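You operate a simulated robot arm through the tools that you are given. There is no shell and no other tool. Be economical: measure what you need, move in short steps, check, and stop when the job is done.

You are at the controls of a simulated robot arm. One attempt, no reset.

TASK
Pull the green plug from port 3, plug the blue one in there, choose input 3 and start the console.
Fine: stand the pulled plug on the cabinet top; leave the television on. Set down upright: what you pick out.

It is judged by the outcome, as a careful person would: the job done as asked, and still so three seconds after it is handed in. It fails if anything else is knocked over, pushed out of place, dropped, spilled or broken.

THE ROBOT
A 7-joint arm with a two-finger parallel gripper, fixed in place. Base frame: the origin is at the foot of the arm, x ahead of it, y to its left, z up; the work surface is at about z = 0.7. Units: m, rad, N and s.
With the tool pointing down near the work surface it reaches from about 0.14 to 0.66 m from the base axis. Its first joint turns from -1.152 to 1.152 rad. Payload 2.4 kg.
Tool frame: the origin (TCP) lies between the finger pads and is the grasp point; the fingertips stand 0.03 m ahead of it; z points along the fingers, y is the line along which they close. The gripper opens to 0.094 m. The fingers are 0.028 m wide and 0.01 m thick; the gripper's body (0.05 by 0.096 m) begins 0.055 m behind the TCP.
Orientation is that of the tool frame in the base frame, as a unit quaternion [x, y, z, w]. With the fingers straight down and closing along the base's y, the tool's x points along the base's -x, its y along +y and its z along -z.

THE INTERFACE
- The arm moves only by the tool play_rows. Its argument "commands" is a list of rows, each a list of 7 numbers: the turn, a rotation vector about the base's x, y, z in rad, then the shift along the base's x, y, z in m, then the gripper command, from -1 (shut) to 1 (fully open), values between in proportion. In form: [[rx, ry, rz, dx, dy, dz, grip], ...]. A call has 1 to 10 rows; each row is the pose to reach, as a shift and turn from the pose commanded when the call began. Each row takes 0.2 s and may step no farther than 0.05 m and 0.15 rad from the row before; otherwise, or with a gripper value out of range, the whole call is refused. A pose out of reach is approached as far as the arm can. The call stops where the force on the tool passes 40 N (or 10 N more than at its start, if that is more) or the arm is blocked; 0.2 s more then pass. Each finger travels about 0.153 m/s and halts on what it meets, pressing with about 25 N; the grip force reading is that of the motor and also rises with nothing between the fingers. The clock runs only during rows and for 0.2 s after the last one: add rows that repeat a pose to give the fingers time. The reply holds the time, the measured pose of the TCP, the force on the tool along the base axes, the opening and the grip force, in the units named above and with some noise, with the torque about the TCP (base axes, N m) and any sound that the robot's microphone picked up.
- Cameras (640 x 400 px; columns grow to the right, rows downward): "scene" is fixed at [0.0399, 0.4779, 1.4389]; the picture's right is [-0.76, -0.66, 0.00], its down [-0.44, 0.51, -0.74] and it looks along [0.48, -0.56, -0.68] (base axes); focal length 258 px, centre (320, 200). "wrist" rides on the gripper at [0.076, 0.014, -0.102] in the tool frame; the picture's right is [-0.18, 0.98, 0.00], its down [-0.75, -0.14, -0.64] and it looks along [-0.63, -0.12, 0.77] (tool axes); focal length 243 px, centre (320, 200).
- camera(camera): a new picture of that camera. It takes no simulated time.
- measure_at(camera, pixels): for up to 12 pixels [column, row] of the newest picture of that camera ("zoom" is the newest enlarged one), the place [x, y, z] in the base frame of the surface seen there, good to about 0.002 m, but the place of the scene camera against the robot may be out by one fixed shift of up to 0.012 m in any direction. It takes no simulated time.
- enlarge(camera, box): a new picture of the part [left, top, right, bottom] of that camera's present view, enlarged. It takes no simulated time.
- finish_job(): hands the job in; it is judged then, once.

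Go step by step. Measure first, check grasps and placings, and put right what went wrong. The budget is 80 turns and 38 pictures, counting those below and the enlarged ones. Unless the task says otherwise, let go and move clear before handing in, and close with one line.

The tools are called after ">>>" as name(argument=value, ...) on one line, values as JSON. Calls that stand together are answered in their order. play_rows: Moves the arm, as the interface text tells. Its arguments: {"type":"object","properties":{"commands":{"type":"array","items":{"type":"array","items":{"type":"number"}}}},"required":["commands"]} The other tools are called the same way: camera (camera) takes a picture; measure_at (camera, pixels) gives the place of the surface under pixels of a picture; enlarge (camera, box) takes an enlarged picture of a part of a camera's view; finish_job () hands the job in.

At the start:

```text
clock: 0.0
eef_pos: [0.4685, 0.0207, 1.081]
ee_rot: [0.001, 1.0, 0.0, 0.0]
wrist_force: [0.2, 0.3, -0.7]
moment: [-0.01, 0.01, -0.03]
finger_gap: 0.0939
grip_force: 0.1
```

scene: 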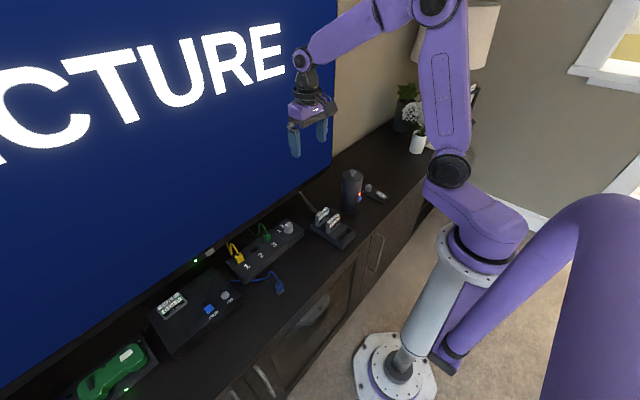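
wrist: 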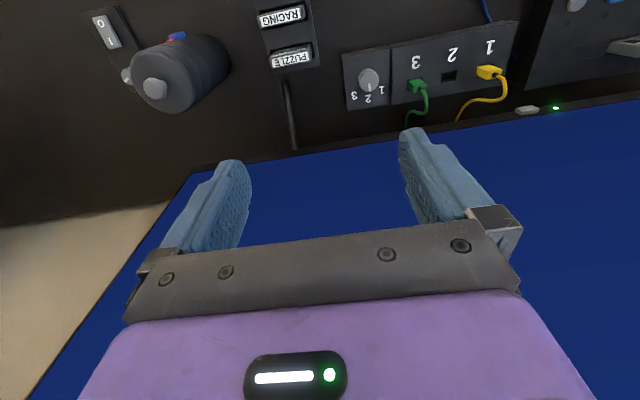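

The pictures show a switch box with ports 1 to 3, with yellow in 1 and green in 3. There is also a selector knob, a console with buttons, and the loose blue plug near (278,287). I'll enlarge the area to see the details.

>>> enlarge(camera="scene", box=[210, 200, 330, 300])

>>> enlarge(camera="scene", box=[60, 250, 260, 400])

>>> enlarge(camera="wrist", box=[320, 0, 640, 150])

```text
4.00 times, centred on (270, 250) of scene
```

zoom: 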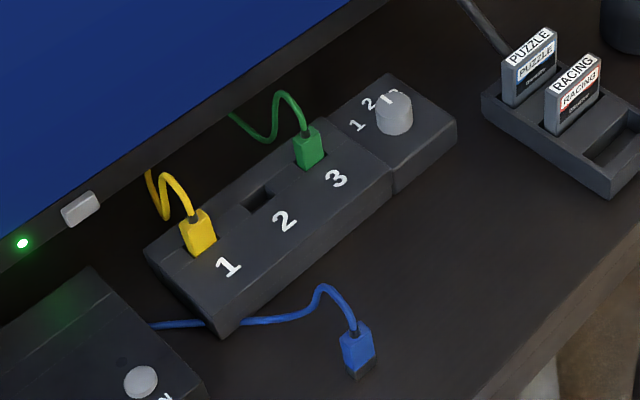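

```text
2.67 times, centred on (160, 325) of scene
```

zoom: 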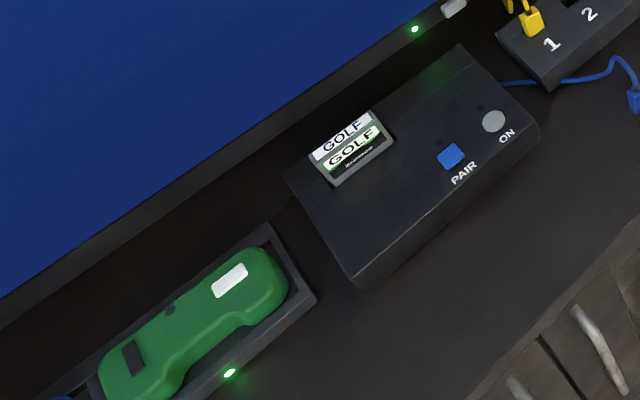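

```text
2.00 times, centred on (480, 75) of wrist
```

zoom: 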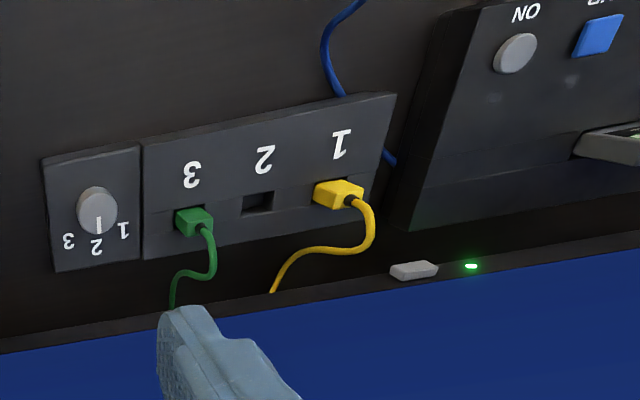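

The last zoom is from the wrist camera, so it has no fixed offset. I can see green at (195,222), the port 2 hole at (258,200) and the knob at (97,210). I'll measure these and matching points in the scene view.

>>> measure_at(camera="zoom", pixels=[[193, 219], [182, 222], [208, 218], [258, 202], [325, 192], [97, 200], [97, 228], [60, 200], [144, 200], [515, 52], [598, 38], [225, 180]])

>>> measure_at(camera="scene", pixels=[[264, 236], [279, 286], [280, 291], [277, 280], [288, 226], [225, 295], [209, 308], [236, 247], [255, 250], [273, 272], [290, 300], [300, 260]])

```text
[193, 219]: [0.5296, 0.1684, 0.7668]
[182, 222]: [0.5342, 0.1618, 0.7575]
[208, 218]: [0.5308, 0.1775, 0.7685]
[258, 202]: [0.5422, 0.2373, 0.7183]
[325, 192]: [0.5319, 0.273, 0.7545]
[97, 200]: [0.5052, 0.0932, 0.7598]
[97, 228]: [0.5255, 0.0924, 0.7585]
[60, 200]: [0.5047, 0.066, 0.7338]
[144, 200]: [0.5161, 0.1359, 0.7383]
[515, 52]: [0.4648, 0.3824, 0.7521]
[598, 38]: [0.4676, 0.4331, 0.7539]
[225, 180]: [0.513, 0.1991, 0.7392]
```

```text
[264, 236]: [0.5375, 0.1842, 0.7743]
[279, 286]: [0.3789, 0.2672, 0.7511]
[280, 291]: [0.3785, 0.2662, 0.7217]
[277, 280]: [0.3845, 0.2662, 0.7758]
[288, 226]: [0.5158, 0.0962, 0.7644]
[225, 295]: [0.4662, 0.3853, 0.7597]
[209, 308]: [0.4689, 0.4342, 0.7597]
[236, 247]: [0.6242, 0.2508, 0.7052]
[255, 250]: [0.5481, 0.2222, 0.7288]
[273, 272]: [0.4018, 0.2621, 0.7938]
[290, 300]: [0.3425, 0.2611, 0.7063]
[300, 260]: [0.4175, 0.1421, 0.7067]
```

Scene readings run about 2 mm, 2 mm and 6–7 mm high in x, y and z. Next I'll measure the TV plane and the cable heights, then move over the switch box for a closer wrist view.

>>> measure_at(camera="scene", pixels=[[200, 200], [250, 150], [290, 190], [270, 225], [281, 224], [285, 233], [262, 226], [318, 215], [330, 235], [351, 185], [230, 260], [269, 240]])

>>> play_rows(commands=[[0, 0, 0, 0, 0.04, -0.02, 0], [0, 0, 0, 0, 0.08, -0.05, -0.3], [0, 0, 0, 0, 0.12, -0.08, -0.3], [0, 0, 0, 0, 0.15, -0.12, -0.3], [0, 0, 0, 0, 0.15, -0.16, -0.3], [0, 0, 0, 0, 0.15, -0.16, -0.3]])

>>> camera(camera="wrist")

```text
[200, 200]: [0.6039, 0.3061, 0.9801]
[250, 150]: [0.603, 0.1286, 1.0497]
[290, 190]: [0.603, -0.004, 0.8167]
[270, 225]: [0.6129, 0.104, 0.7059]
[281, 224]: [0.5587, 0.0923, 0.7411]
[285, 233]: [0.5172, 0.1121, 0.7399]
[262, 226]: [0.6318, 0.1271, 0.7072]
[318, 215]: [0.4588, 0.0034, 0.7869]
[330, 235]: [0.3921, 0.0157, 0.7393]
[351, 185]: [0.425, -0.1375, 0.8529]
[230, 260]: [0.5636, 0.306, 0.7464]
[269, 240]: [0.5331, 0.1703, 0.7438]
```

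```text
clock: 1.4
eef_pos: [0.4711, 0.1703, 0.9213]
ee_rot: [0.0, 1.0, 0.0, 0.0]
wrist_force: [0.8, 0.0, -0.5]
moment: [0.0, 0.0, 0.02]
finger_gap: 0.0331
grip_force: 0.2
```

```text
32 pictures are left
```

wrist: 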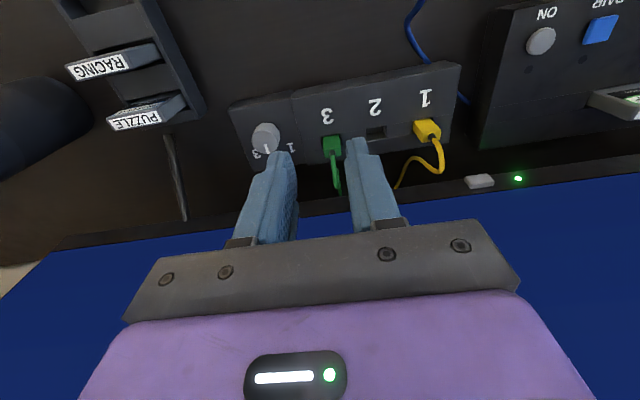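

The TV face is at about x = 0.601, so a vertical gripper at x = 0.535 clears it. I'll zoom in on the green plug at (332,145).

>>> enlarge(camera="wrist", box=[230, 70, 470, 220])

```text
2.67 times, centred on (350, 145) of wrist
```

zoom: 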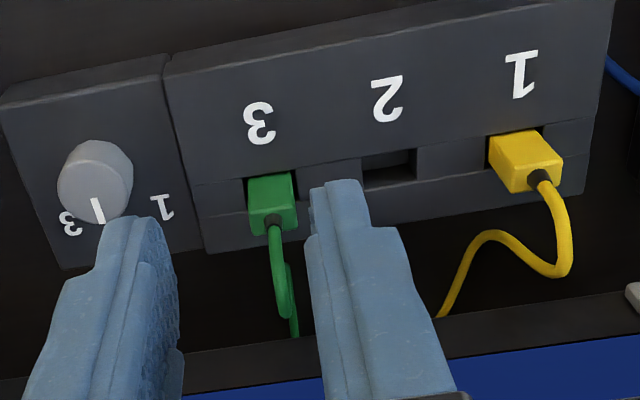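

Green spans (248–297, 172–235) in the zoom. I'll measure its faces, the port 2 hole and the knob.

>>> measure_at(camera="zoom", pixels=[[252, 185], [290, 178], [252, 212], [292, 206], [254, 230], [295, 226], [272, 195], [365, 165], [412, 155], [388, 186], [230, 200], [272, 220]])

>>> measure_at(camera="wrist", pixels=[[265, 131], [255, 137], [275, 133], [265, 145], [240, 125], [285, 115], [541, 41], [376, 131], [367, 131], [386, 129], [376, 136], [427, 126]])

```text
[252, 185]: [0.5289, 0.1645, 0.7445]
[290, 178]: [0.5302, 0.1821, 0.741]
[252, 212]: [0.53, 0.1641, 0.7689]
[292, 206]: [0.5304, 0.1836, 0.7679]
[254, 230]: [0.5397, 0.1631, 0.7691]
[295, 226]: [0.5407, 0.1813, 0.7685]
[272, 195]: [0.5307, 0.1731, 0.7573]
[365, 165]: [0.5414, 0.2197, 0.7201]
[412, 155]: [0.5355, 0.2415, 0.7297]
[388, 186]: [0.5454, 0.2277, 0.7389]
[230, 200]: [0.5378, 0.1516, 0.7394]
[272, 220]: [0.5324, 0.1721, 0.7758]
```

```text
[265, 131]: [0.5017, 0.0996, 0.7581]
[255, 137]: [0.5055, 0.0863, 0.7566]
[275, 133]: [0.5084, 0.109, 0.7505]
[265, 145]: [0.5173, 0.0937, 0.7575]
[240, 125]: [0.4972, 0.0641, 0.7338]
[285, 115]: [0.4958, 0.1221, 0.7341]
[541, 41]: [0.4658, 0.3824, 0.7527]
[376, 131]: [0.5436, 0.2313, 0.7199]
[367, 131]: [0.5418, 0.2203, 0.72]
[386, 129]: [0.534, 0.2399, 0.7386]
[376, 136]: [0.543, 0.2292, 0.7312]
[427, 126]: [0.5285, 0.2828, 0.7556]
```

The green plug is centred at about (0.536, 0.173), its top is at z = 0.769 and the box top is at z = 0.739. I'll move above it, still well clear.

>>> play_rows(commands=[[0, 0, 0, 0.035, 0.001, -0.03, -0.2], [0, 0, 0, 0.066, 0.002, -0.06, -0.2], [0, 0, 0, 0.066, 0.002, -0.09, -0.2], [0, 0, 0, 0.066, 0.002, -0.11, -0.2], [0, 0, 0, 0.066, 0.002, -0.11, -0.2]])

>>> camera(camera="wrist")

```text
clock: 2.6
eef_pos: [0.5345, 0.1735, 0.8124]
ee_rot: [0.0, 1.0, 0.0, 0.0]
wrist_force: [0.2, 0.4, -0.3]
moment: [0.01, 0.0, 0.0]
finger_gap: 0.0377
grip_force: 0.1
```

```text
30 pictures are left
```

wrist: 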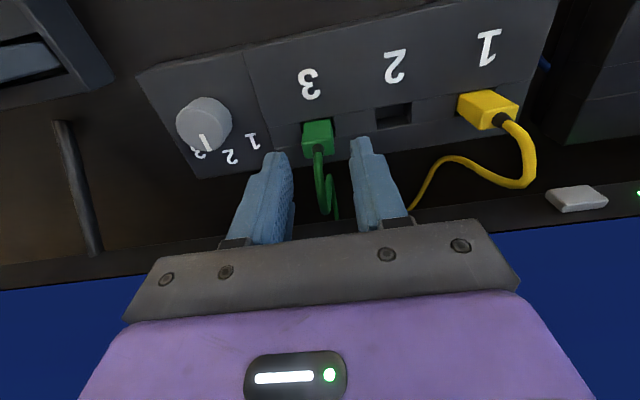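

The plug at (318,140) lies between the fingertips. I'll recheck the plug and knob positions from this closer view.

>>> measure_at(camera="wrist", pixels=[[304, 145], [333, 142], [305, 157], [332, 154], [318, 135], [376, 112], [411, 105], [394, 127], [204, 142], [200, 154], [232, 157], [252, 141]])

>>> enlarge(camera="wrist", box=[160, 80, 320, 180])

```text
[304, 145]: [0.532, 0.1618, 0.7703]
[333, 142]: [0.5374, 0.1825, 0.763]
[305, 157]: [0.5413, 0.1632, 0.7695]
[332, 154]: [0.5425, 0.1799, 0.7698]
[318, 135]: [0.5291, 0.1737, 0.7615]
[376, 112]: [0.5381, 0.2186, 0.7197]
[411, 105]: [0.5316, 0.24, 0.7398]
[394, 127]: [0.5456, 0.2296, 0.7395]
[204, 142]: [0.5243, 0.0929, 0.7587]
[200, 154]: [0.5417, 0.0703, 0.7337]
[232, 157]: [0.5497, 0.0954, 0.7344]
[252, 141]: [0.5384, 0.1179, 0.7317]
```

```text
4.00 times, centred on (240, 130) of wrist
```

zoom: 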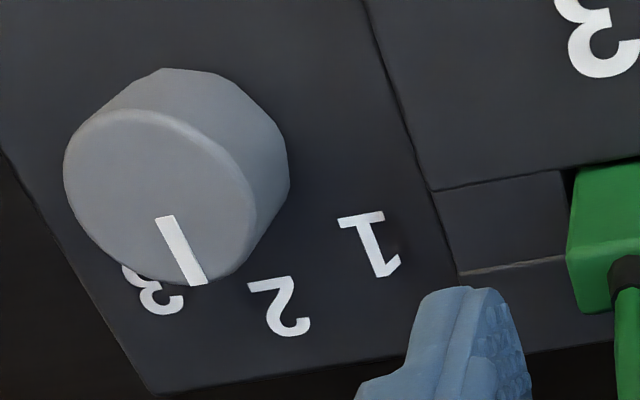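

Labels sit at 3 (0.542, 0.070), 2 (0.550, 0.095) and 1 (0.538, 0.118), and the pointer is on 2. Now I'll lower onto the green plug and close.

>>> play_rows(commands=[[0, 0, 0, 0.001, -0.001, -0.02, -0.2], [0, 0, 0, 0.002, -0.001, -0.038, -0.2], [0, 0, 0, 0.002, -0.001, -0.038, -0.2], [0, 0, 0, 0.002, -0.001, -0.038, -1], [0, 0, 0, 0.002, -0.001, -0.038, -1], [0, 0, 0, 0.002, -0.001, -0.038, -1]])

>>> camera(camera="wrist")

```text
clock: 4.0
eef_pos: [0.5378, 0.1746, 0.7748]
ee_rot: [0.0, 1.0, 0.0, 0.0]
wrist_force: [0.3, -0.3, 0.5]
moment: [-0.01, 0.0, -0.03]
finger_gap: 0.0201
grip_force: 25.3
```

```text
28 pictures are left
```

wrist: 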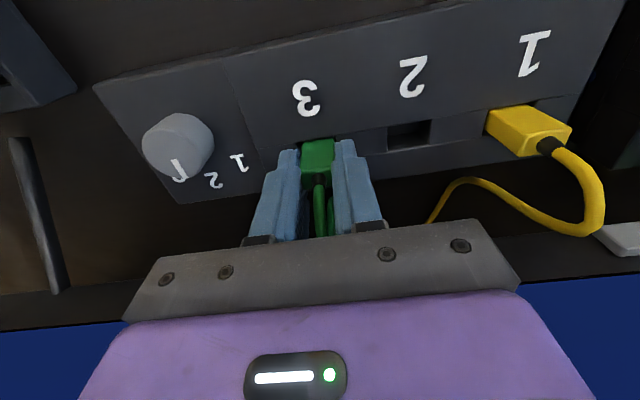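

The plug is held with a 20 mm gap and 25 N. I'll pull it straight up.

>>> play_rows(commands=[[0, 0, 0, 0, 0, 0.01, -1], [0, 0, 0, 0, 0, 0.025, -1], [0, 0, 0, 0, 0, 0.045, -1], [0, 0, 0, 0, 0, 0.07, -1], [0, 0, 0, 0, 0, 0.07, -1]])

>>> camera(camera="wrist")

```text
clock: 5.2
eef_pos: [0.5394, 0.1708, 0.8417]
ee_rot: [0.0, 1.0, 0.0, 0.0]
wrist_force: [-0.1, 0.3, 0.2]
moment: [-0.01, 0.0, -0.05]
finger_gap: 0.02
grip_force: 25.2
```

```text
27 pictures are left
```

wrist: 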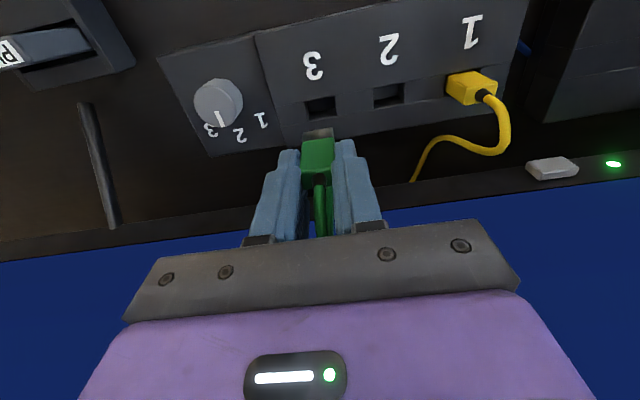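

The plug is out and its metal tip shows at (318,133). The port 3 hole is at (320,106), so I'll measure the hole and the tip.

>>> measure_at(camera="wrist", pixels=[[304, 104], [333, 97], [337, 112], [309, 118], [320, 106], [318, 133], [318, 129], [318, 150], [305, 134], [331, 132]])

>>> enlarge(camera="wrist", box=[240, 70, 400, 170])

```text
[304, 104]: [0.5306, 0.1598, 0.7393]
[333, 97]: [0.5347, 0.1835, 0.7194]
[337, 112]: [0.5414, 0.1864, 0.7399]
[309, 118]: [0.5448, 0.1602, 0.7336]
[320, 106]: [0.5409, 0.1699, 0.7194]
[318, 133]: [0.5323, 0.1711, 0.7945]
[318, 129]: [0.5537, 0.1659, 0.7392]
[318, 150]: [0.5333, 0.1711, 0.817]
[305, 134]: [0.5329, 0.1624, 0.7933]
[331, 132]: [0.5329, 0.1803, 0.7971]
```

```text
4.00 times, centred on (320, 120) of wrist
```

zoom: 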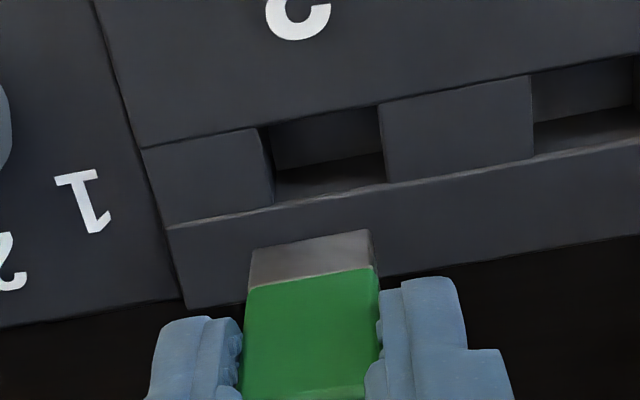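

The tip bottom is about 0.054 below the TCP, and the hole is about x 0.531–0.545, y 0.160–0.186. I'll carry the green plug to clear cabinet space near (0.41, 0.135).

>>> play_rows(commands=[[0, 0, 0, -0.04, -0.01, 0.01, -1], [0, 0, 0, -0.08, -0.02, 0.01, -1], [0, 0, 0, -0.128, -0.035, 0.01, -1], [0, 0, 0, -0.128, -0.035, -0.03, -1], [0, 0, 0, -0.128, -0.035, -0.06, -1], [0, 0, 0, -0.128, -0.035, -0.06, -1]])

>>> camera(camera="wrist")

>>> camera(camera="scene")

```text
refused: row 3 steps farther than a row can; nothing moved
```

```text
25 pictures are left
```

wrist: 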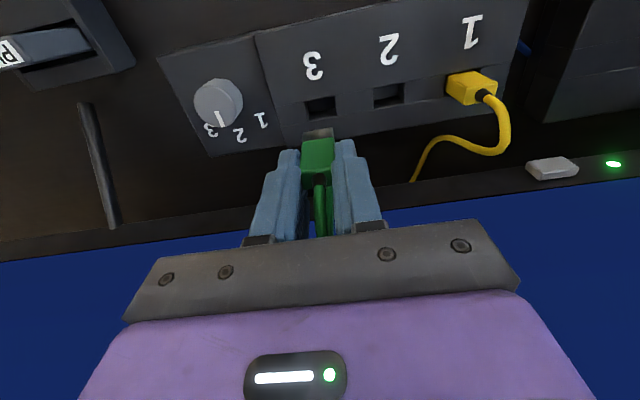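

```text
24 pictures are left
```

scene: 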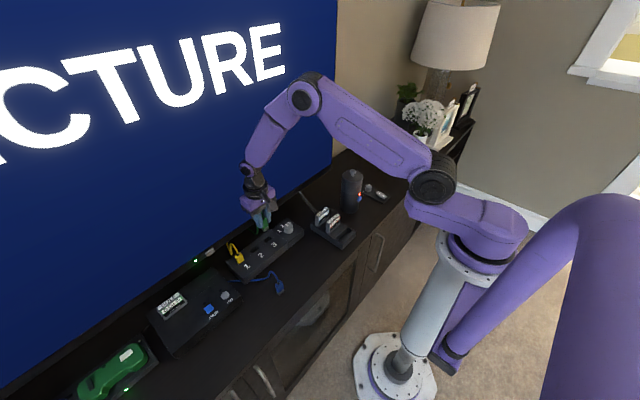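

That call was refused because a row stepped just over 5 cm, and nothing moved. I'll send the same path in smaller steps.

>>> play_rows(commands=[[0, 0, 0, -0.03, -0.01, 0.01, -1], [0, 0, 0, -0.065, -0.02, 0.01, -1], [0, 0, 0, -0.1, -0.03, 0.01, -1], [0, 0, 0, -0.128, -0.036, 0.01, -1], [0, 0, 0, -0.128, -0.036, -0.03, -1], [0, 0, 0, -0.128, -0.036, -0.06, -1], [0, 0, 0, -0.128, -0.036, -0.06, -1]])

>>> camera(camera="wrist")

```text
clock: 6.8
eef_pos: [0.4095, 0.136, 0.7827]
ee_rot: [0.0, 1.0, 0.0, 0.0]
wrist_force: [-0.1, 1.0, -0.5]
moment: [0.02, 0.02, -0.03]
finger_gap: 0.0198
grip_force: 25.2
```

```text
23 pictures are left
```

wrist: 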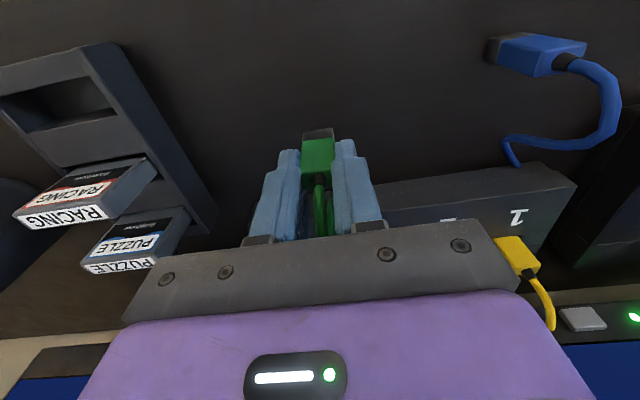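

The spot below is clear and upright space is free. I'll lower slowly until it touches, expecting contact at a TCP height of about 0.755.

>>> measure_at(camera="wrist", pixels=[[318, 100], [318, 131], [270, 120], [318, 145], [541, 55], [510, 45], [560, 45], [495, 45], [565, 60], [525, 75], [500, 62], [583, 45]])

>>> play_rows(commands=[[0, 0, 0, 0, 0, -0.012, -1], [0, 0, 0, 0, 0, -0.02, -1], [0, 0, 0, 0, 0, -0.024, -1], [0, 0, 0, 0, 0, -0.027, -1]])

```text
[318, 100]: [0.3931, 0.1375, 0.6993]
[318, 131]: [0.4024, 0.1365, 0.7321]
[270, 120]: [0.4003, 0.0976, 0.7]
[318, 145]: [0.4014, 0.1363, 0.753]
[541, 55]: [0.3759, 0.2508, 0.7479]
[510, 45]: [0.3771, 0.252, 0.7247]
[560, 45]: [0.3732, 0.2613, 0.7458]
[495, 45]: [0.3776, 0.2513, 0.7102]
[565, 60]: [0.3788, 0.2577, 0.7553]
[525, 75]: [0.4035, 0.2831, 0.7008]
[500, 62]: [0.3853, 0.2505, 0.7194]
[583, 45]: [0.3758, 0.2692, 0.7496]
```

```text
clock: 7.8
eef_pos: [0.4101, 0.1368, 0.7539]
ee_rot: [0.0, 1.0, 0.0, 0.0]
wrist_force: [-0.6, -0.4, -1.3]
moment: [0.0, -0.03, 0.03]
finger_gap: 0.02
grip_force: 25.4
```

The TCP is at 0.754 with only slight force, so it is right at the surface. I'll creep down a few more millimetres to feel contact.

>>> play_rows(commands=[[0, 0, 0, 0, 0, -0.001, -1], [0, 0, 0, 0, 0, -0.002, -1], [0, 0, 0, 0, 0, -0.003, -1]])

>>> enlarge(camera="wrist", box=[240, 80, 400, 180])

```text
clock: 8.6
eef_pos: [0.41, 0.1375, 0.7524]
ee_rot: [0.0, 1.0, 0.0, 0.001]
wrist_force: [-2.1, 0.8, 20.7]
moment: [-0.01, 0.17, 0.0]
finger_gap: 0.0201
grip_force: 24.6
```

```text
4.00 times, centred on (320, 130) of wrist
```

zoom: 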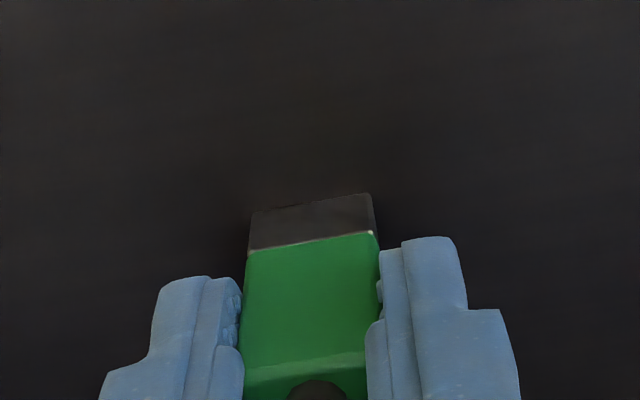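

It is in contact at 20 N. I'll ease up 1.5 mm to unload and then open.

>>> play_rows(commands=[[0, 0, 0, 0, 0, 0.0015, -1], [0, 0, 0, 0, 0, 0.0015, -0.45], [0, 0, 0, 0, 0, 0.0015, -0.2], [0, 0, 0, 0, 0, 0.0015, -0.2], [0, 0, 0, 0, 0, 0.03, -0.2], [0, 0, 0, 0, 0, 0.07, -0.2], [0, 0, 0, 0, 0, 0.07, -0.2]])

>>> camera(camera="wrist")

```text
clock: 10.2
eef_pos: [0.4083, 0.1351, 0.8219]
ee_rot: [0.0, 1.0, 0.0, 0.001]
wrist_force: [-0.2, 0.0, -0.3]
moment: [-0.01, 0.0, -0.01]
finger_gap: 0.0378
grip_force: 0.1
```

```text
21 pictures are left
```

wrist: 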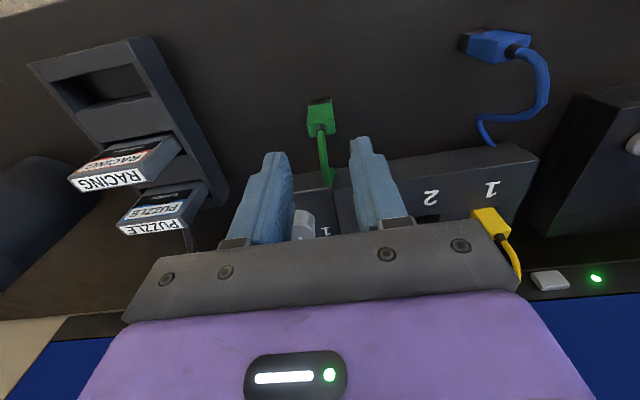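

The green plug stands upright at (320,115). Blue is also standing, at about (0.38, 0.26). I'll hover over it.

>>> play_rows(commands=[[0, 0, 0, 0, 0.02, 0.02, -0.2], [0, 0, 0, -0.01, 0.06, 0.02, -0.2], [0, 0, 0, -0.02, 0.1, 0.02, -0.2], [0, 0, 0, -0.028, 0.125, 0.02, -0.2], [0, 0, 0, -0.028, 0.125, 0.02, -0.2]])

>>> enlarge(camera="wrist", box=[220, 60, 460, 210])

```text
clock: 11.4
eef_pos: [0.3796, 0.2635, 0.8419]
ee_rot: [0.001, 1.0, 0.0, 0.001]
wrist_force: [0.8, 0.0, 0.4]
moment: [-0.01, 0.0, 0.0]
finger_gap: 0.0376
grip_force: 0.1
```

```text
2.67 times, centred on (340, 135) of wrist
```

zoom: 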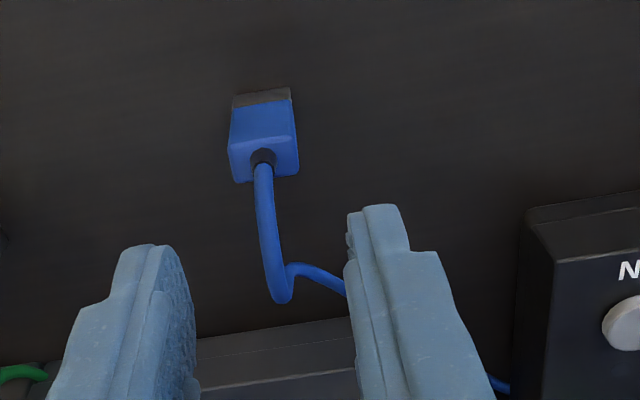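

Blue stands upright, pointing much like green did. I'll measure its top face, (229–300, 140–182) in the zoom, to get its position and turn.

>>> measure_at(camera="zoom", pixels=[[233, 152], [294, 145], [238, 178], [295, 170], [235, 112], [288, 106], [236, 100], [287, 93], [262, 125], [245, 165], [288, 160]])

```text
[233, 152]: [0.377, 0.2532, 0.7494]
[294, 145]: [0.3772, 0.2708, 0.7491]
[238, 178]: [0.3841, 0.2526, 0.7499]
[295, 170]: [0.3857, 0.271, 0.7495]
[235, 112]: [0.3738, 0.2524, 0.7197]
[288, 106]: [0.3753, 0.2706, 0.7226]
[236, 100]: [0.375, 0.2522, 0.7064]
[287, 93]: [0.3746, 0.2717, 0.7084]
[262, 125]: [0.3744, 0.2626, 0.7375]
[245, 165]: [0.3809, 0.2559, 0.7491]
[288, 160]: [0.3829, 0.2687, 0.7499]
```

Blue is square to the base axes, centred at (0.382, 0.262) with its top at 0.7495. It has the same shape as green, so I'll lower straight onto it with the same grip height and close.

>>> play_rows(commands=[[0, 0, 0, 0.001, 0, -0.04, -0.2], [0, 0, 0, 0.001, 0, -0.07, -0.2], [0, 0, 0, 0.001, 0, -0.0885, -0.2], [0, 0, 0, 0.001, 0, -0.0885, -0.2], [0, 0, 0, 0.001, 0, -0.0885, -1], [0, 0, 0, 0.001, 0, -0.0885, -1], [0, 0, 0, 0.001, 0, -0.0885, -1]])

>>> camera(camera="wrist")

```text
clock: 13.0
eef_pos: [0.383, 0.2617, 0.7531]
ee_rot: [0.0, 1.0, 0.0, 0.001]
wrist_force: [-0.3, 0.4, 0.6]
moment: [0.0, 0.02, 0.02]
finger_gap: 0.0229
grip_force: 25.6
```

```text
19 pictures are left
```

wrist: 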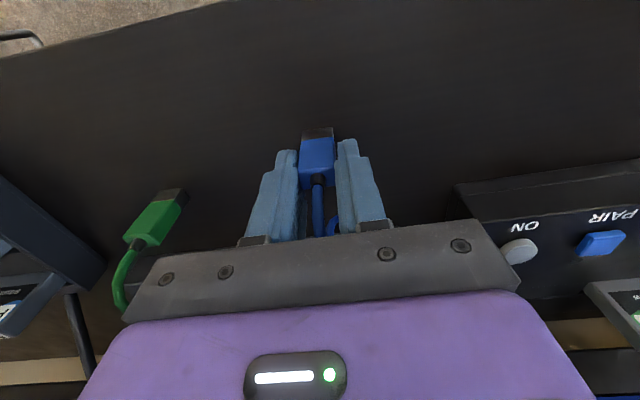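

The gap is 23 mm rather than 20 mm, so blue may be slightly turned in the grip. I'll look closely.

>>> enlarge(camera="wrist", box=[270, 115, 366, 175])

>>> measure_at(camera="wrist", pixels=[[303, 145], [331, 143], [303, 160], [331, 157], [302, 175], [331, 172], [317, 150]])

```text
6.67 times, centred on (318, 145) of wrist
```

zoom: 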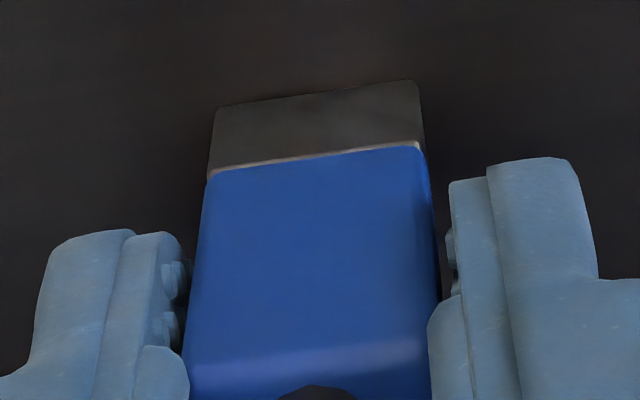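

```text
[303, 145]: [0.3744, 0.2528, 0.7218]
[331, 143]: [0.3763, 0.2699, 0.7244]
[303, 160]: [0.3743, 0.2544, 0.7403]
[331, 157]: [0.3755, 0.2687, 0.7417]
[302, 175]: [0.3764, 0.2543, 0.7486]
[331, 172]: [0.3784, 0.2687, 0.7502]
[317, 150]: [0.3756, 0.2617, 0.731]
```

The readings show blue parallel to the axes. The wider gap could just be a wider body. I'll lift slightly and re-read before committing.

>>> play_rows(commands=[[0, 0, 0, 0, 0, 0, -1], [0, 0, 0, 0, 0, 0.02, -1], [0, 0, 0, 0, 0, 0.05, -1], [0, 0, 0, 0, 0, 0.09, -1], [0, 0, 0, 0, 0, 0.09, -1]])

>>> enlarge(camera="wrist", box=[240, 90, 400, 190])

>>> enlarge(camera="scene", box=[230, 220, 330, 300])

```text
clock: 14.2
eef_pos: [0.3851, 0.2616, 0.8444]
ee_rot: [-0.001, 1.0, 0.0, 0.001]
wrist_force: [0.5, -0.5, -0.7]
moment: [0.01, -0.02, 0.01]
finger_gap: 0.0231
grip_force: 25.1
```

```text
4.00 times, centred on (320, 140) of wrist
```

zoom: 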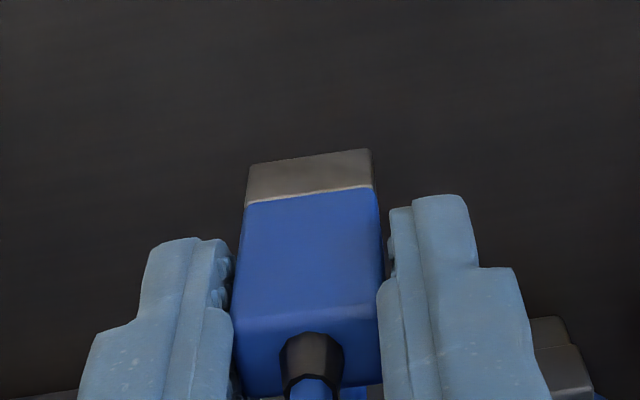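

```text
5.00 times, centred on (280, 260) of scene
```

zoom: 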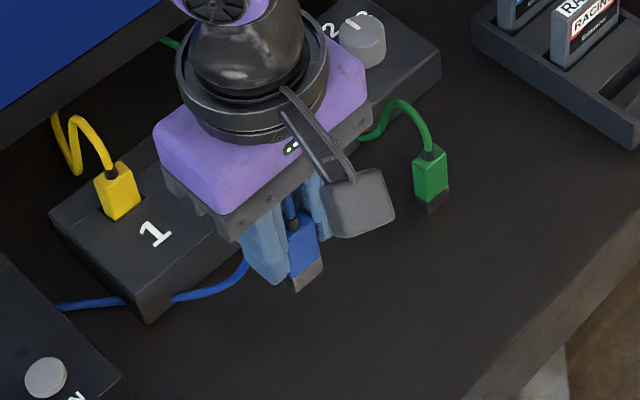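

Blue is held upright and green still stands. I'll measure blue's faces in the grip for its offset and yaw, plus the scene view of the port.

>>> enlarge(camera="wrist", box=[288, 120, 352, 160])

>>> measure_at(camera="wrist", pixels=[[304, 135], [331, 132], [303, 145], [332, 143], [302, 155], [333, 153], [303, 177], [333, 173], [305, 183], [332, 182], [318, 130], [318, 134]])

```text
10.00 times, centred on (320, 140) of wrist
```

zoom: 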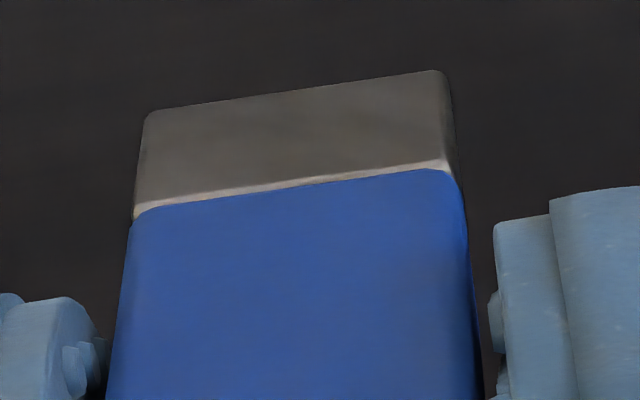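

```text
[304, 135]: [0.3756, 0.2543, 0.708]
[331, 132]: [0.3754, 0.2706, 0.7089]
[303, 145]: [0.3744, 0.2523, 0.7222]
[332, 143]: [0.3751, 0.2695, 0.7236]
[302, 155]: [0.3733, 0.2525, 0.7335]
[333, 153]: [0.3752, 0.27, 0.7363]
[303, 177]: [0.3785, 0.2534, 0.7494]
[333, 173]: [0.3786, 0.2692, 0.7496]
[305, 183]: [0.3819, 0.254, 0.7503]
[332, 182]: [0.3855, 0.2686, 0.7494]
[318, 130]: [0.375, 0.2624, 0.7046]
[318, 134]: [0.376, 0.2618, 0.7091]
```

Blue sits in the grip just as green did, with its front face 7.4 mm ahead of the TCP centre. I'll carry it to the same x and y where green was seated, hovering above.

>>> play_rows(commands=[[0, 0, 0, 0, -0.03, 0.01, -1], [0, 0, 0, 0.02, -0.06, 0.01, -1], [0, 0, 0, 0.05, -0.089, 0.01, -1], [0, 0, 0, 0.09, -0.089, 0.01, -1], [0, 0, 0, 0.125, -0.089, 0.01, -1], [0, 0, 0, 0.155, -0.089, 0.01, -1], [0, 0, 0, 0.155, -0.089, -0.01, -1], [0, 0, 0, 0.155, -0.089, -0.02, -1], [0, 0, 0, 0.155, -0.089, -0.02, -1]])

>>> camera(camera="wrist")

>>> enlarge(camera="wrist", box=[240, 90, 400, 190])

```text
clock: 16.2
eef_pos: [0.5365, 0.1714, 0.8228]
ee_rot: [0.0, 1.0, 0.0, 0.0]
wrist_force: [0.0, -0.1, 0.0]
moment: [-0.03, -0.03, 0.05]
finger_gap: 0.0202
grip_force: 24.9
```

```text
14 pictures are left
```

wrist: 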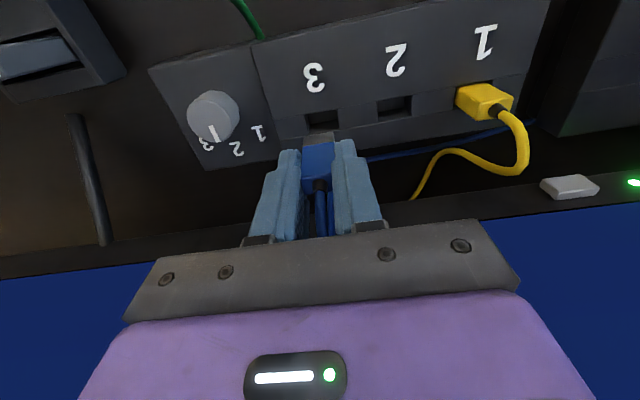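

```text
4.00 times, centred on (320, 140) of wrist
```

zoom: 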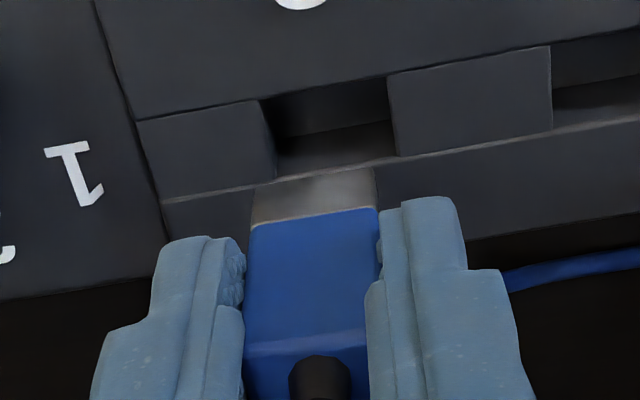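

The gap has settled to 20 mm, so the plug squared itself in the grip. I'll measure it against the hole.

>>> measure_at(camera="zoom", pixels=[[258, 215], [370, 203], [256, 260], [372, 250], [315, 195], [270, 370], [250, 105], [395, 155], [388, 90], [283, 172], [330, 240], [262, 135]])

```text
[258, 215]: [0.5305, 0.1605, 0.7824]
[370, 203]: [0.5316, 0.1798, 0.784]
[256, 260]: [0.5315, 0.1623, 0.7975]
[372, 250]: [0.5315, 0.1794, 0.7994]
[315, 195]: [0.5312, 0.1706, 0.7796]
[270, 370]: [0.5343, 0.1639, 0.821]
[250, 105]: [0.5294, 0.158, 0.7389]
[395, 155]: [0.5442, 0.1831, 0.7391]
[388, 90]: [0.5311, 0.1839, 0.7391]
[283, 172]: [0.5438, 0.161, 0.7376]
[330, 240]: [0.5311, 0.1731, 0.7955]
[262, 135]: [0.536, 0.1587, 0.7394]
```

Blue (front x 0.531, centre y 0.171) lines up with the hole (x 0.530–0.544, y 0.160–0.184). I'll nudge y by +1 mm and lower toward the seat, watching the force.

>>> play_rows(commands=[[0, 0, 0, -0.0005, 0.001, -0.015, -1], [0, 0, 0, -0.0005, 0.001, -0.025, -1], [0, 0, 0, -0.0005, 0.001, -0.03, -1], [0, 0, 0, -0.0005, 0.001, -0.035, -1], [0, 0, 0, -0.0005, 0.001, -0.04, -1]])

```text
clock: 17.4
eef_pos: [0.5383, 0.1737, 0.7847]
ee_rot: [0.001, 1.0, 0.001, 0.002]
wrist_force: [0.8, -2.2, 18.0]
moment: [-0.13, -0.1, 0.01]
finger_gap: 0.0199
grip_force: 25.0
```

The plug has met 18 N with its tip about 9 mm below the box top. This could be insertion resistance or a snag, so I'll look.

>>> enlarge(camera="wrist", box=[240, 90, 400, 190])

>>> measure_at(camera="zoom", pixels=[[315, 260], [258, 260], [370, 250], [315, 230], [270, 360], [345, 350], [315, 210], [200, 200]])

```text
4.00 times, centred on (320, 140) of wrist
```

zoom: 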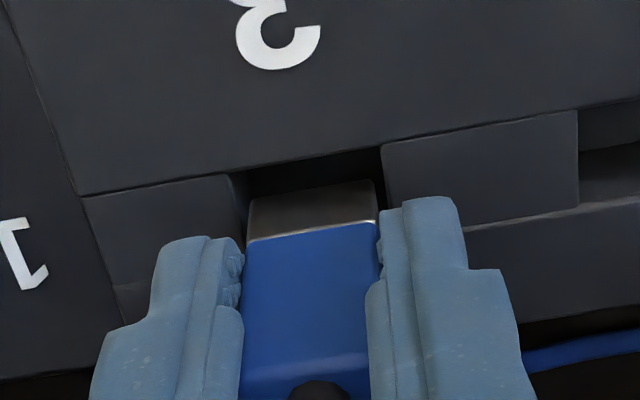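

```text
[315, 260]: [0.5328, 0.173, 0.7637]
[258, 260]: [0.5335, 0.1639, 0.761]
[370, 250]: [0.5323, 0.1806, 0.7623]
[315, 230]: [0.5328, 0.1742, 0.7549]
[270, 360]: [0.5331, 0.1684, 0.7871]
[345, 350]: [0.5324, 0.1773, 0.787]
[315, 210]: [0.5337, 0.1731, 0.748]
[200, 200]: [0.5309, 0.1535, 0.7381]
```

The plug's top is at 0.787, so it slid up in the grip and is resting on the rear lip. Its front is at x = 0.533 and should be at 0.530, as green was. I'll lift 6 mm, shift back 2.5 mm in x and look again.

>>> play_rows(commands=[[0, 0, 0, 0, 0, 0.006, -1], [0, 0, 0, -0.0025, -0.0005, 0.006, -1], [0, 0, 0, -0.0025, -0.0005, 0.006, -1]])

>>> enlarge(camera="wrist", box=[240, 90, 400, 190])

>>> measure_at(camera="zoom", pixels=[[315, 260], [258, 250], [370, 240], [315, 230], [270, 350], [345, 340], [315, 200], [265, 200], [365, 190]])

```text
clock: 18.2
eef_pos: [0.5349, 0.1723, 0.7899]
ee_rot: [0.0, 1.0, 0.001, 0.0]
wrist_force: [0.2, 0.1, -0.2]
moment: [0.03, 0.02, 0.04]
finger_gap: 0.0201
grip_force: 24.7
```

```text
4.00 times, centred on (320, 140) of wrist
```

zoom: 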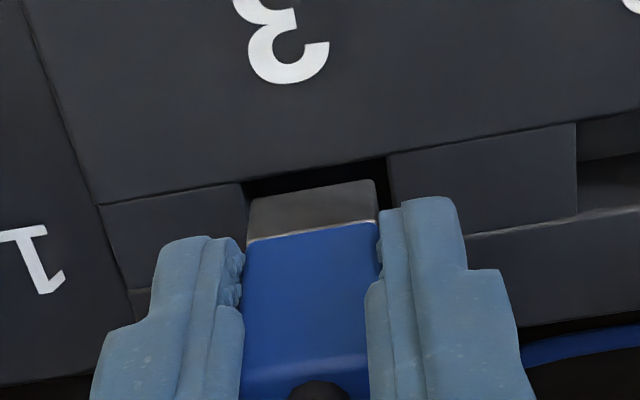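

```text
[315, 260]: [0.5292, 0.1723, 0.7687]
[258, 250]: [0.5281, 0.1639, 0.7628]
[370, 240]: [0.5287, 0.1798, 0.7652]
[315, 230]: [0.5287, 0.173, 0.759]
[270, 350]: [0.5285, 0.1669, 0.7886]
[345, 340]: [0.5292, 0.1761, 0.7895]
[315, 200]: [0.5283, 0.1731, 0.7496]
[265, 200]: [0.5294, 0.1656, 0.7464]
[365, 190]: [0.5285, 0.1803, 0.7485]
```

The front is now at 0.5287 and y is centred, with equal margins at (242–250) and (377–388). I'll move +1.5 mm in x to match green's 0.530 and lower gently.

>>> play_rows(commands=[[0, 0, 0, 0.0015, 0, 0, -1], [0, 0, 0, 0.0015, 0, -0.004, -1], [0, 0, 0, 0.0015, 0, -0.008, -1], [0, 0, 0, 0.0015, 0, -0.011, -1]])

```text
clock: 19.2
eef_pos: [0.5372, 0.1728, 0.7782]
ee_rot: [-0.001, 1.0, 0.0, 0.0]
wrist_force: [0.4, 0.3, -0.2]
moment: [0.0, 0.01, 0.01]
finger_gap: 0.0202
grip_force: 25.2
```

There is no resistance now, so the tip is in the port. I'll go down another 5 mm, which keeps the fingertips above the box, and check.

>>> play_rows(commands=[[0, 0, 0, 0, 0, -0.003, -1], [0, 0, 0, 0, 0, -0.005, -1], [0, 0, 0, 0, 0, -0.005, -1]])

>>> enlarge(camera="wrist", box=[240, 90, 400, 190])

>>> measure_at(camera="zoom", pixels=[[315, 260], [270, 345], [345, 340], [270, 370], [360, 365], [310, 200]])

```text
clock: 20.0
eef_pos: [0.5364, 0.1728, 0.7742]
ee_rot: [0.0, 1.0, 0.0, 0.001]
wrist_force: [0.2, 0.8, 0.2]
moment: [-0.01, 0.04, 0.03]
finger_gap: 0.0198
grip_force: 24.9
```

```text
4.00 times, centred on (320, 140) of wrist
```

zoom: 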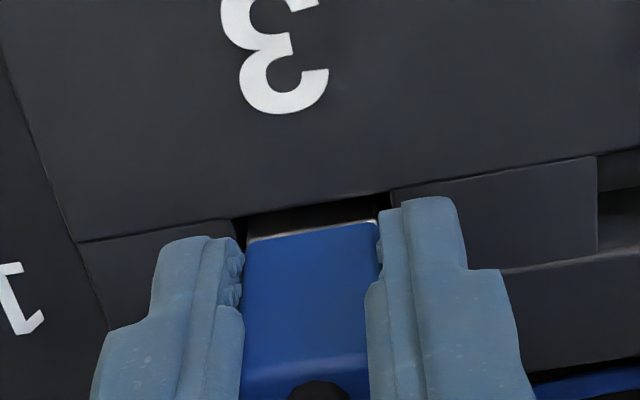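

```text
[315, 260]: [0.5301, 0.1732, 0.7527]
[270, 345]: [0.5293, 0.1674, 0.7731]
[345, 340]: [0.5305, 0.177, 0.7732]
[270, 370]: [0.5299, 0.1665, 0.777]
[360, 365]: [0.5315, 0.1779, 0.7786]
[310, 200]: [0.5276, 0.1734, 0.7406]
```

Blue is in port 3 but about 6 mm short of green's seated height. I'll release, raise 6 mm, grip again and press down.

>>> play_rows(commands=[[0, 0, 0, 0, 0, 0, -0.3], [0, 0, 0, 0, 0, 0, -0.3], [0, 0, 0, 0, 0, 0.006, -0.3], [0, 0, 0, 0, 0, 0.006, -0.3], [0, 0, 0, 0, 0, 0.006, -1], [0, 0, 0, 0, 0, 0.006, -1], [0, 0, 0, 0, 0, 0.003, -1], [0, 0, 0, 0, 0, 0.001, -1], [0, 0, 0, 0, 0, -0.001, -1]])

>>> enlarge(camera="wrist", box=[240, 90, 400, 190])

>>> measure_at(camera="zoom", pixels=[[315, 260], [270, 345], [345, 340], [270, 370], [360, 365], [310, 240]])

```text
clock: 22.0
eef_pos: [0.5376, 0.1734, 0.7741]
ee_rot: [0.001, 1.0, 0.001, 0.003]
wrist_force: [-3.2, -0.8, 29.8]
moment: [-0.06, 0.16, -0.01]
finger_gap: 0.0194
grip_force: 25.5
```

```text
4.00 times, centred on (320, 140) of wrist
```

zoom: 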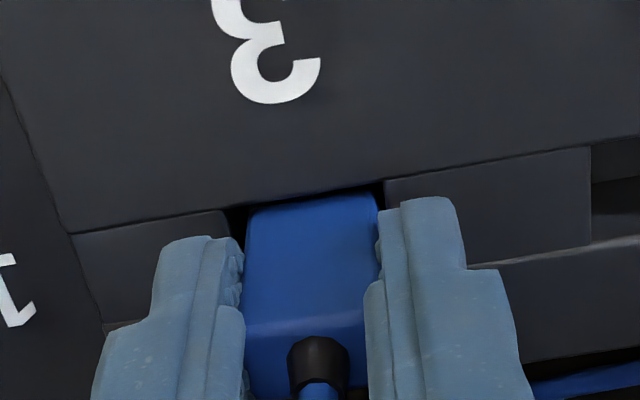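

```text
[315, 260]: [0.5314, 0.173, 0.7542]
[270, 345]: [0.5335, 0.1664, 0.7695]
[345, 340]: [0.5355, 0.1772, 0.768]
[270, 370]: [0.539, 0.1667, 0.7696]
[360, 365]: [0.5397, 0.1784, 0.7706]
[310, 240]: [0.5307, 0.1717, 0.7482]
```

Blue is fully seated: its top is at 0.769, the same as green was, with firm floor contact. I'll release, rise and move toward the knob.

>>> play_rows(commands=[[0, 0, 0, 0, 0, 0.002, -1], [0, 0, 0, 0, 0, 0.002, -0.3], [0, 0, 0, 0, 0, 0.002, -0.2], [0, 0, 0, 0, 0, 0.03, -0.2], [0, 0, 0, 0, 0, 0.07, -0.2], [0, 0, 0, -0.012, -0.038, 0.07, 0], [0, 0, 0, -0.035, -0.077, 0.07, 0], [0, 0, 0, -0.035, -0.077, 0.06, 0], [0, 0, 0, -0.035, -0.077, 0.06, 0]])

>>> camera(camera="wrist")

```text
clock: 24.0
eef_pos: [0.5036, 0.0956, 0.834]
ee_rot: [0.0, 1.0, 0.0, -0.001]
wrist_force: [0.2, 0.2, -1.0]
moment: [0.04, -0.01, -0.02]
finger_gap: 0.0471
grip_force: 0.1
```

```text
8 pictures are left
```

wrist: 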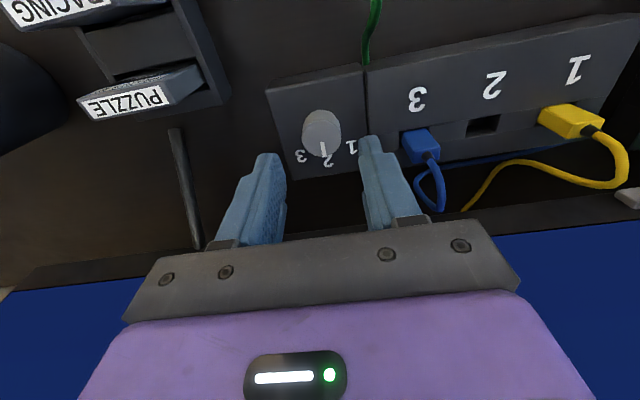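

Blue is standing in port 3. The knob is at about (322,133) with its pointer on 2, so I'll measure its rim and labels.

>>> measure_at(camera="wrist", pixels=[[322, 135], [306, 135], [337, 133], [321, 123], [322, 152], [323, 113], [340, 125], [301, 156], [328, 163], [351, 147], [322, 145], [335, 145]])

```text
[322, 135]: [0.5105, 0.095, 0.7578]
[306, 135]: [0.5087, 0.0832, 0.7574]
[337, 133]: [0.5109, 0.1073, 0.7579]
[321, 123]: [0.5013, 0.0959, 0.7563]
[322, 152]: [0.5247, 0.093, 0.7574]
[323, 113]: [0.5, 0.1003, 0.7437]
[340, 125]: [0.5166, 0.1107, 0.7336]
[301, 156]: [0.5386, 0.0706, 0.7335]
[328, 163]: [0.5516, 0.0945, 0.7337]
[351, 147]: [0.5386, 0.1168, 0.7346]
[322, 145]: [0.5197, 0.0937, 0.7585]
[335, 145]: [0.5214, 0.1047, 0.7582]
```

The knob is centred at (0.5125, 0.095) and spans z 0.734–0.758. I'll lower around it and close.

>>> play_rows(commands=[[0, 0, 0, 0.0105, -0.001, -0.02, 0], [0, 0, 0, 0.0105, -0.001, -0.045, 0], [0, 0, 0, 0.0105, -0.001, -0.063, 0], [0, 0, 0, 0.0105, -0.001, -0.063, 0], [0, 0, 0, 0.0105, -0.001, -0.063, -1], [0, 0, 0, 0.0105, -0.001, -0.063, -1], [0, 0, 0, 0.0105, -0.001, -0.063, -1]])

```text
clock: 25.6
eef_pos: [0.5123, 0.0954, 0.7696]
ee_rot: [0.0, 1.0, 0.001, 0.0]
wrist_force: [1.8, -8.3, -5.2]
moment: [0.22, -0.2, 0.04]
finger_gap: 0.0316
grip_force: 44.7
```

The gap is 32 mm with a side force of −8 N, which suggests the grip is off-centre. I'll look before turning.

>>> enlarge(camera="wrist", box=[240, 90, 400, 190])

>>> measure_at(camera="zoom", pixels=[[310, 200], [260, 230], [360, 220], [310, 170], [310, 250]])

```text
4.00 times, centred on (320, 140) of wrist
```

zoom: 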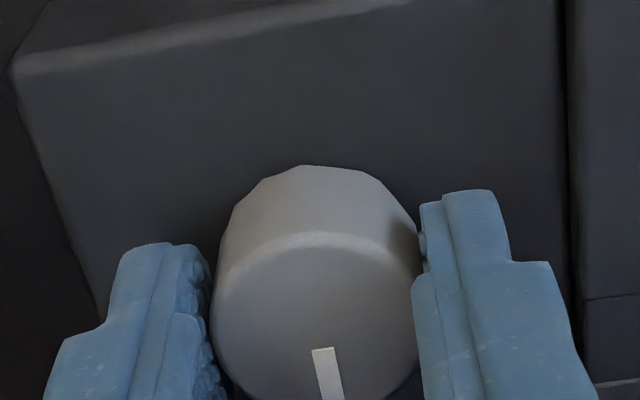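

```text
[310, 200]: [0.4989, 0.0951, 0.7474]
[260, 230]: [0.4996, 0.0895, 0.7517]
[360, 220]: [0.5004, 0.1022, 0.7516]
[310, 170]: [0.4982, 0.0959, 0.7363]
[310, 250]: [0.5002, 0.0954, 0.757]
```

The knob sits between both pads, with the right pad on it at about (420,240) and the left just touching. I'll start the clockwise turn toward 3 and check midway.

>>> play_rows(commands=[[0, 0, -0.12, 0, 0, 0, -1], [0, 0, -0.24, 0, 0, 0, -1], [0, 0, -0.36, 0, 0, 0, -1], [0, 0, -0.36, 0, 0, 0, -1]])

```text
clock: 26.6
eef_pos: [0.5136, 0.0939, 0.7696]
ee_rot: [0.181, 0.984, 0.0, 0.0]
wrist_force: [2.4, -7.6, 10.9]
moment: [-0.29, 0.98, -0.03]
finger_gap: 0.0316
grip_force: 44.4
```

The turn is proceeding with little torque. I'll continue to about −0.77 rad in total.

>>> play_rows(commands=[[0, 0, -0.14, 0, 0, 0, -1], [0, 0, -0.28, 0, 0, 0, -1], [0, 0, -0.41, 0, 0, 0, -1], [0, 0, -0.41, 0, 0, 0, -1]])

>>> camera(camera="wrist")

```text
clock: 27.6
eef_pos: [0.5141, 0.0949, 0.7707]
ee_rot: [0.376, 0.927, 0.001, 0.002]
wrist_force: [9.8, -7.6, 3.6]
moment: [-0.2, 0.34, -0.05]
finger_gap: 0.0313
grip_force: 44.6
```

```text
6 pictures are left
```

wrist: 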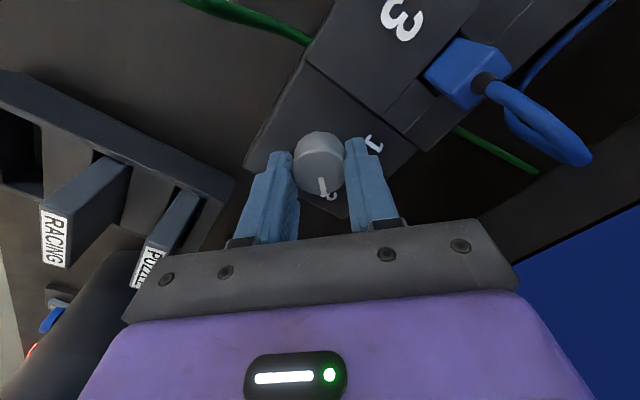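

The pointer at (323,188) turned along with the gripper. I'll measure its direction.

>>> measure_at(camera="wrist", pixels=[[321, 179], [325, 196], [323, 188], [332, 196], [372, 143], [320, 160], [330, 200]])

>>> enlarge(camera="wrist", box=[280, 120, 376, 220])

```text
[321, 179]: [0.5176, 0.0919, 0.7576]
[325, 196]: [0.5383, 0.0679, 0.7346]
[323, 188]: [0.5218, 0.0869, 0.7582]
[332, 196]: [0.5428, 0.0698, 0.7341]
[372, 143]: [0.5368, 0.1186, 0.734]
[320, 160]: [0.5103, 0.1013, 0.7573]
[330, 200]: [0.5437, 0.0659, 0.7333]
```

```text
4.00 times, centred on (328, 170) of wrist
```

zoom: 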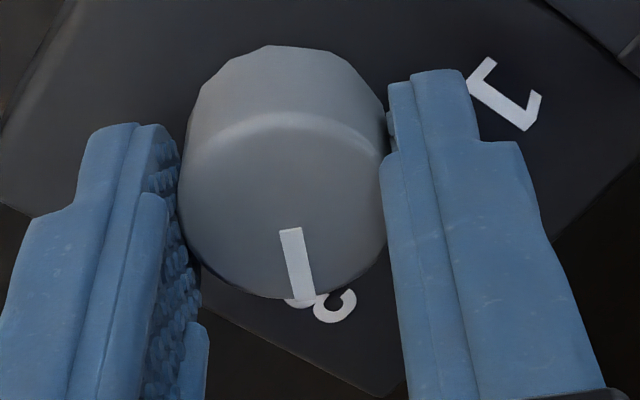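

The pointer is on about −44° and label 3 is at about −42°, so input 3 is chosen. I'll open, rise clear and turn the wrist back.

>>> play_rows(commands=[[0, 0, 0, 0, 0, 0, -0.1], [0, 0, 0, 0, 0, 0, 0.05], [0, 0, 0, 0, 0, 0.03, 0.05], [0, 0, 0, 0, 0, 0.07, 0.05], [0, 0, 0.14, 0, 0, 0.1, 0.05], [0, 0, 0.28, 0, 0, 0.1, 0], [0, 0, 0.42, 0, 0, 0.1, 0], [0, 0, 0.56, 0, 0, 0.1, 0], [0, 0, 0.7, 0, 0, 0.1, 0], [0, 0, 0.77, 0, 0, 0.1, 0]])

>>> camera(camera="wrist")

```text
clock: 29.8
eef_pos: [0.5125, 0.0945, 0.8693]
ee_rot: [-0.001, 1.0, 0.0, 0.0]
wrist_force: [-1.2, 0.4, -0.4]
moment: [0.0, 0.02, -0.02]
finger_gap: 0.0472
grip_force: 0.1
```

```text
4 pictures are left
```

wrist: 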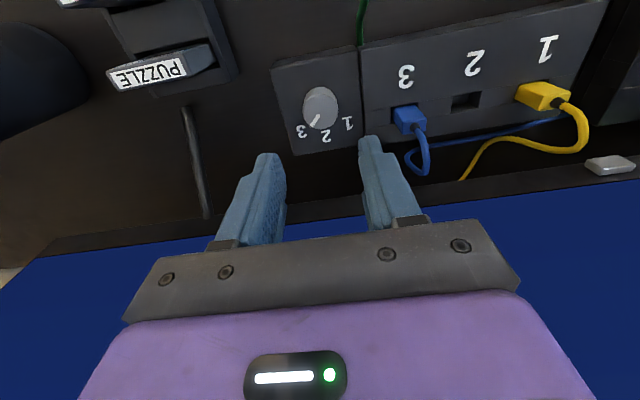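

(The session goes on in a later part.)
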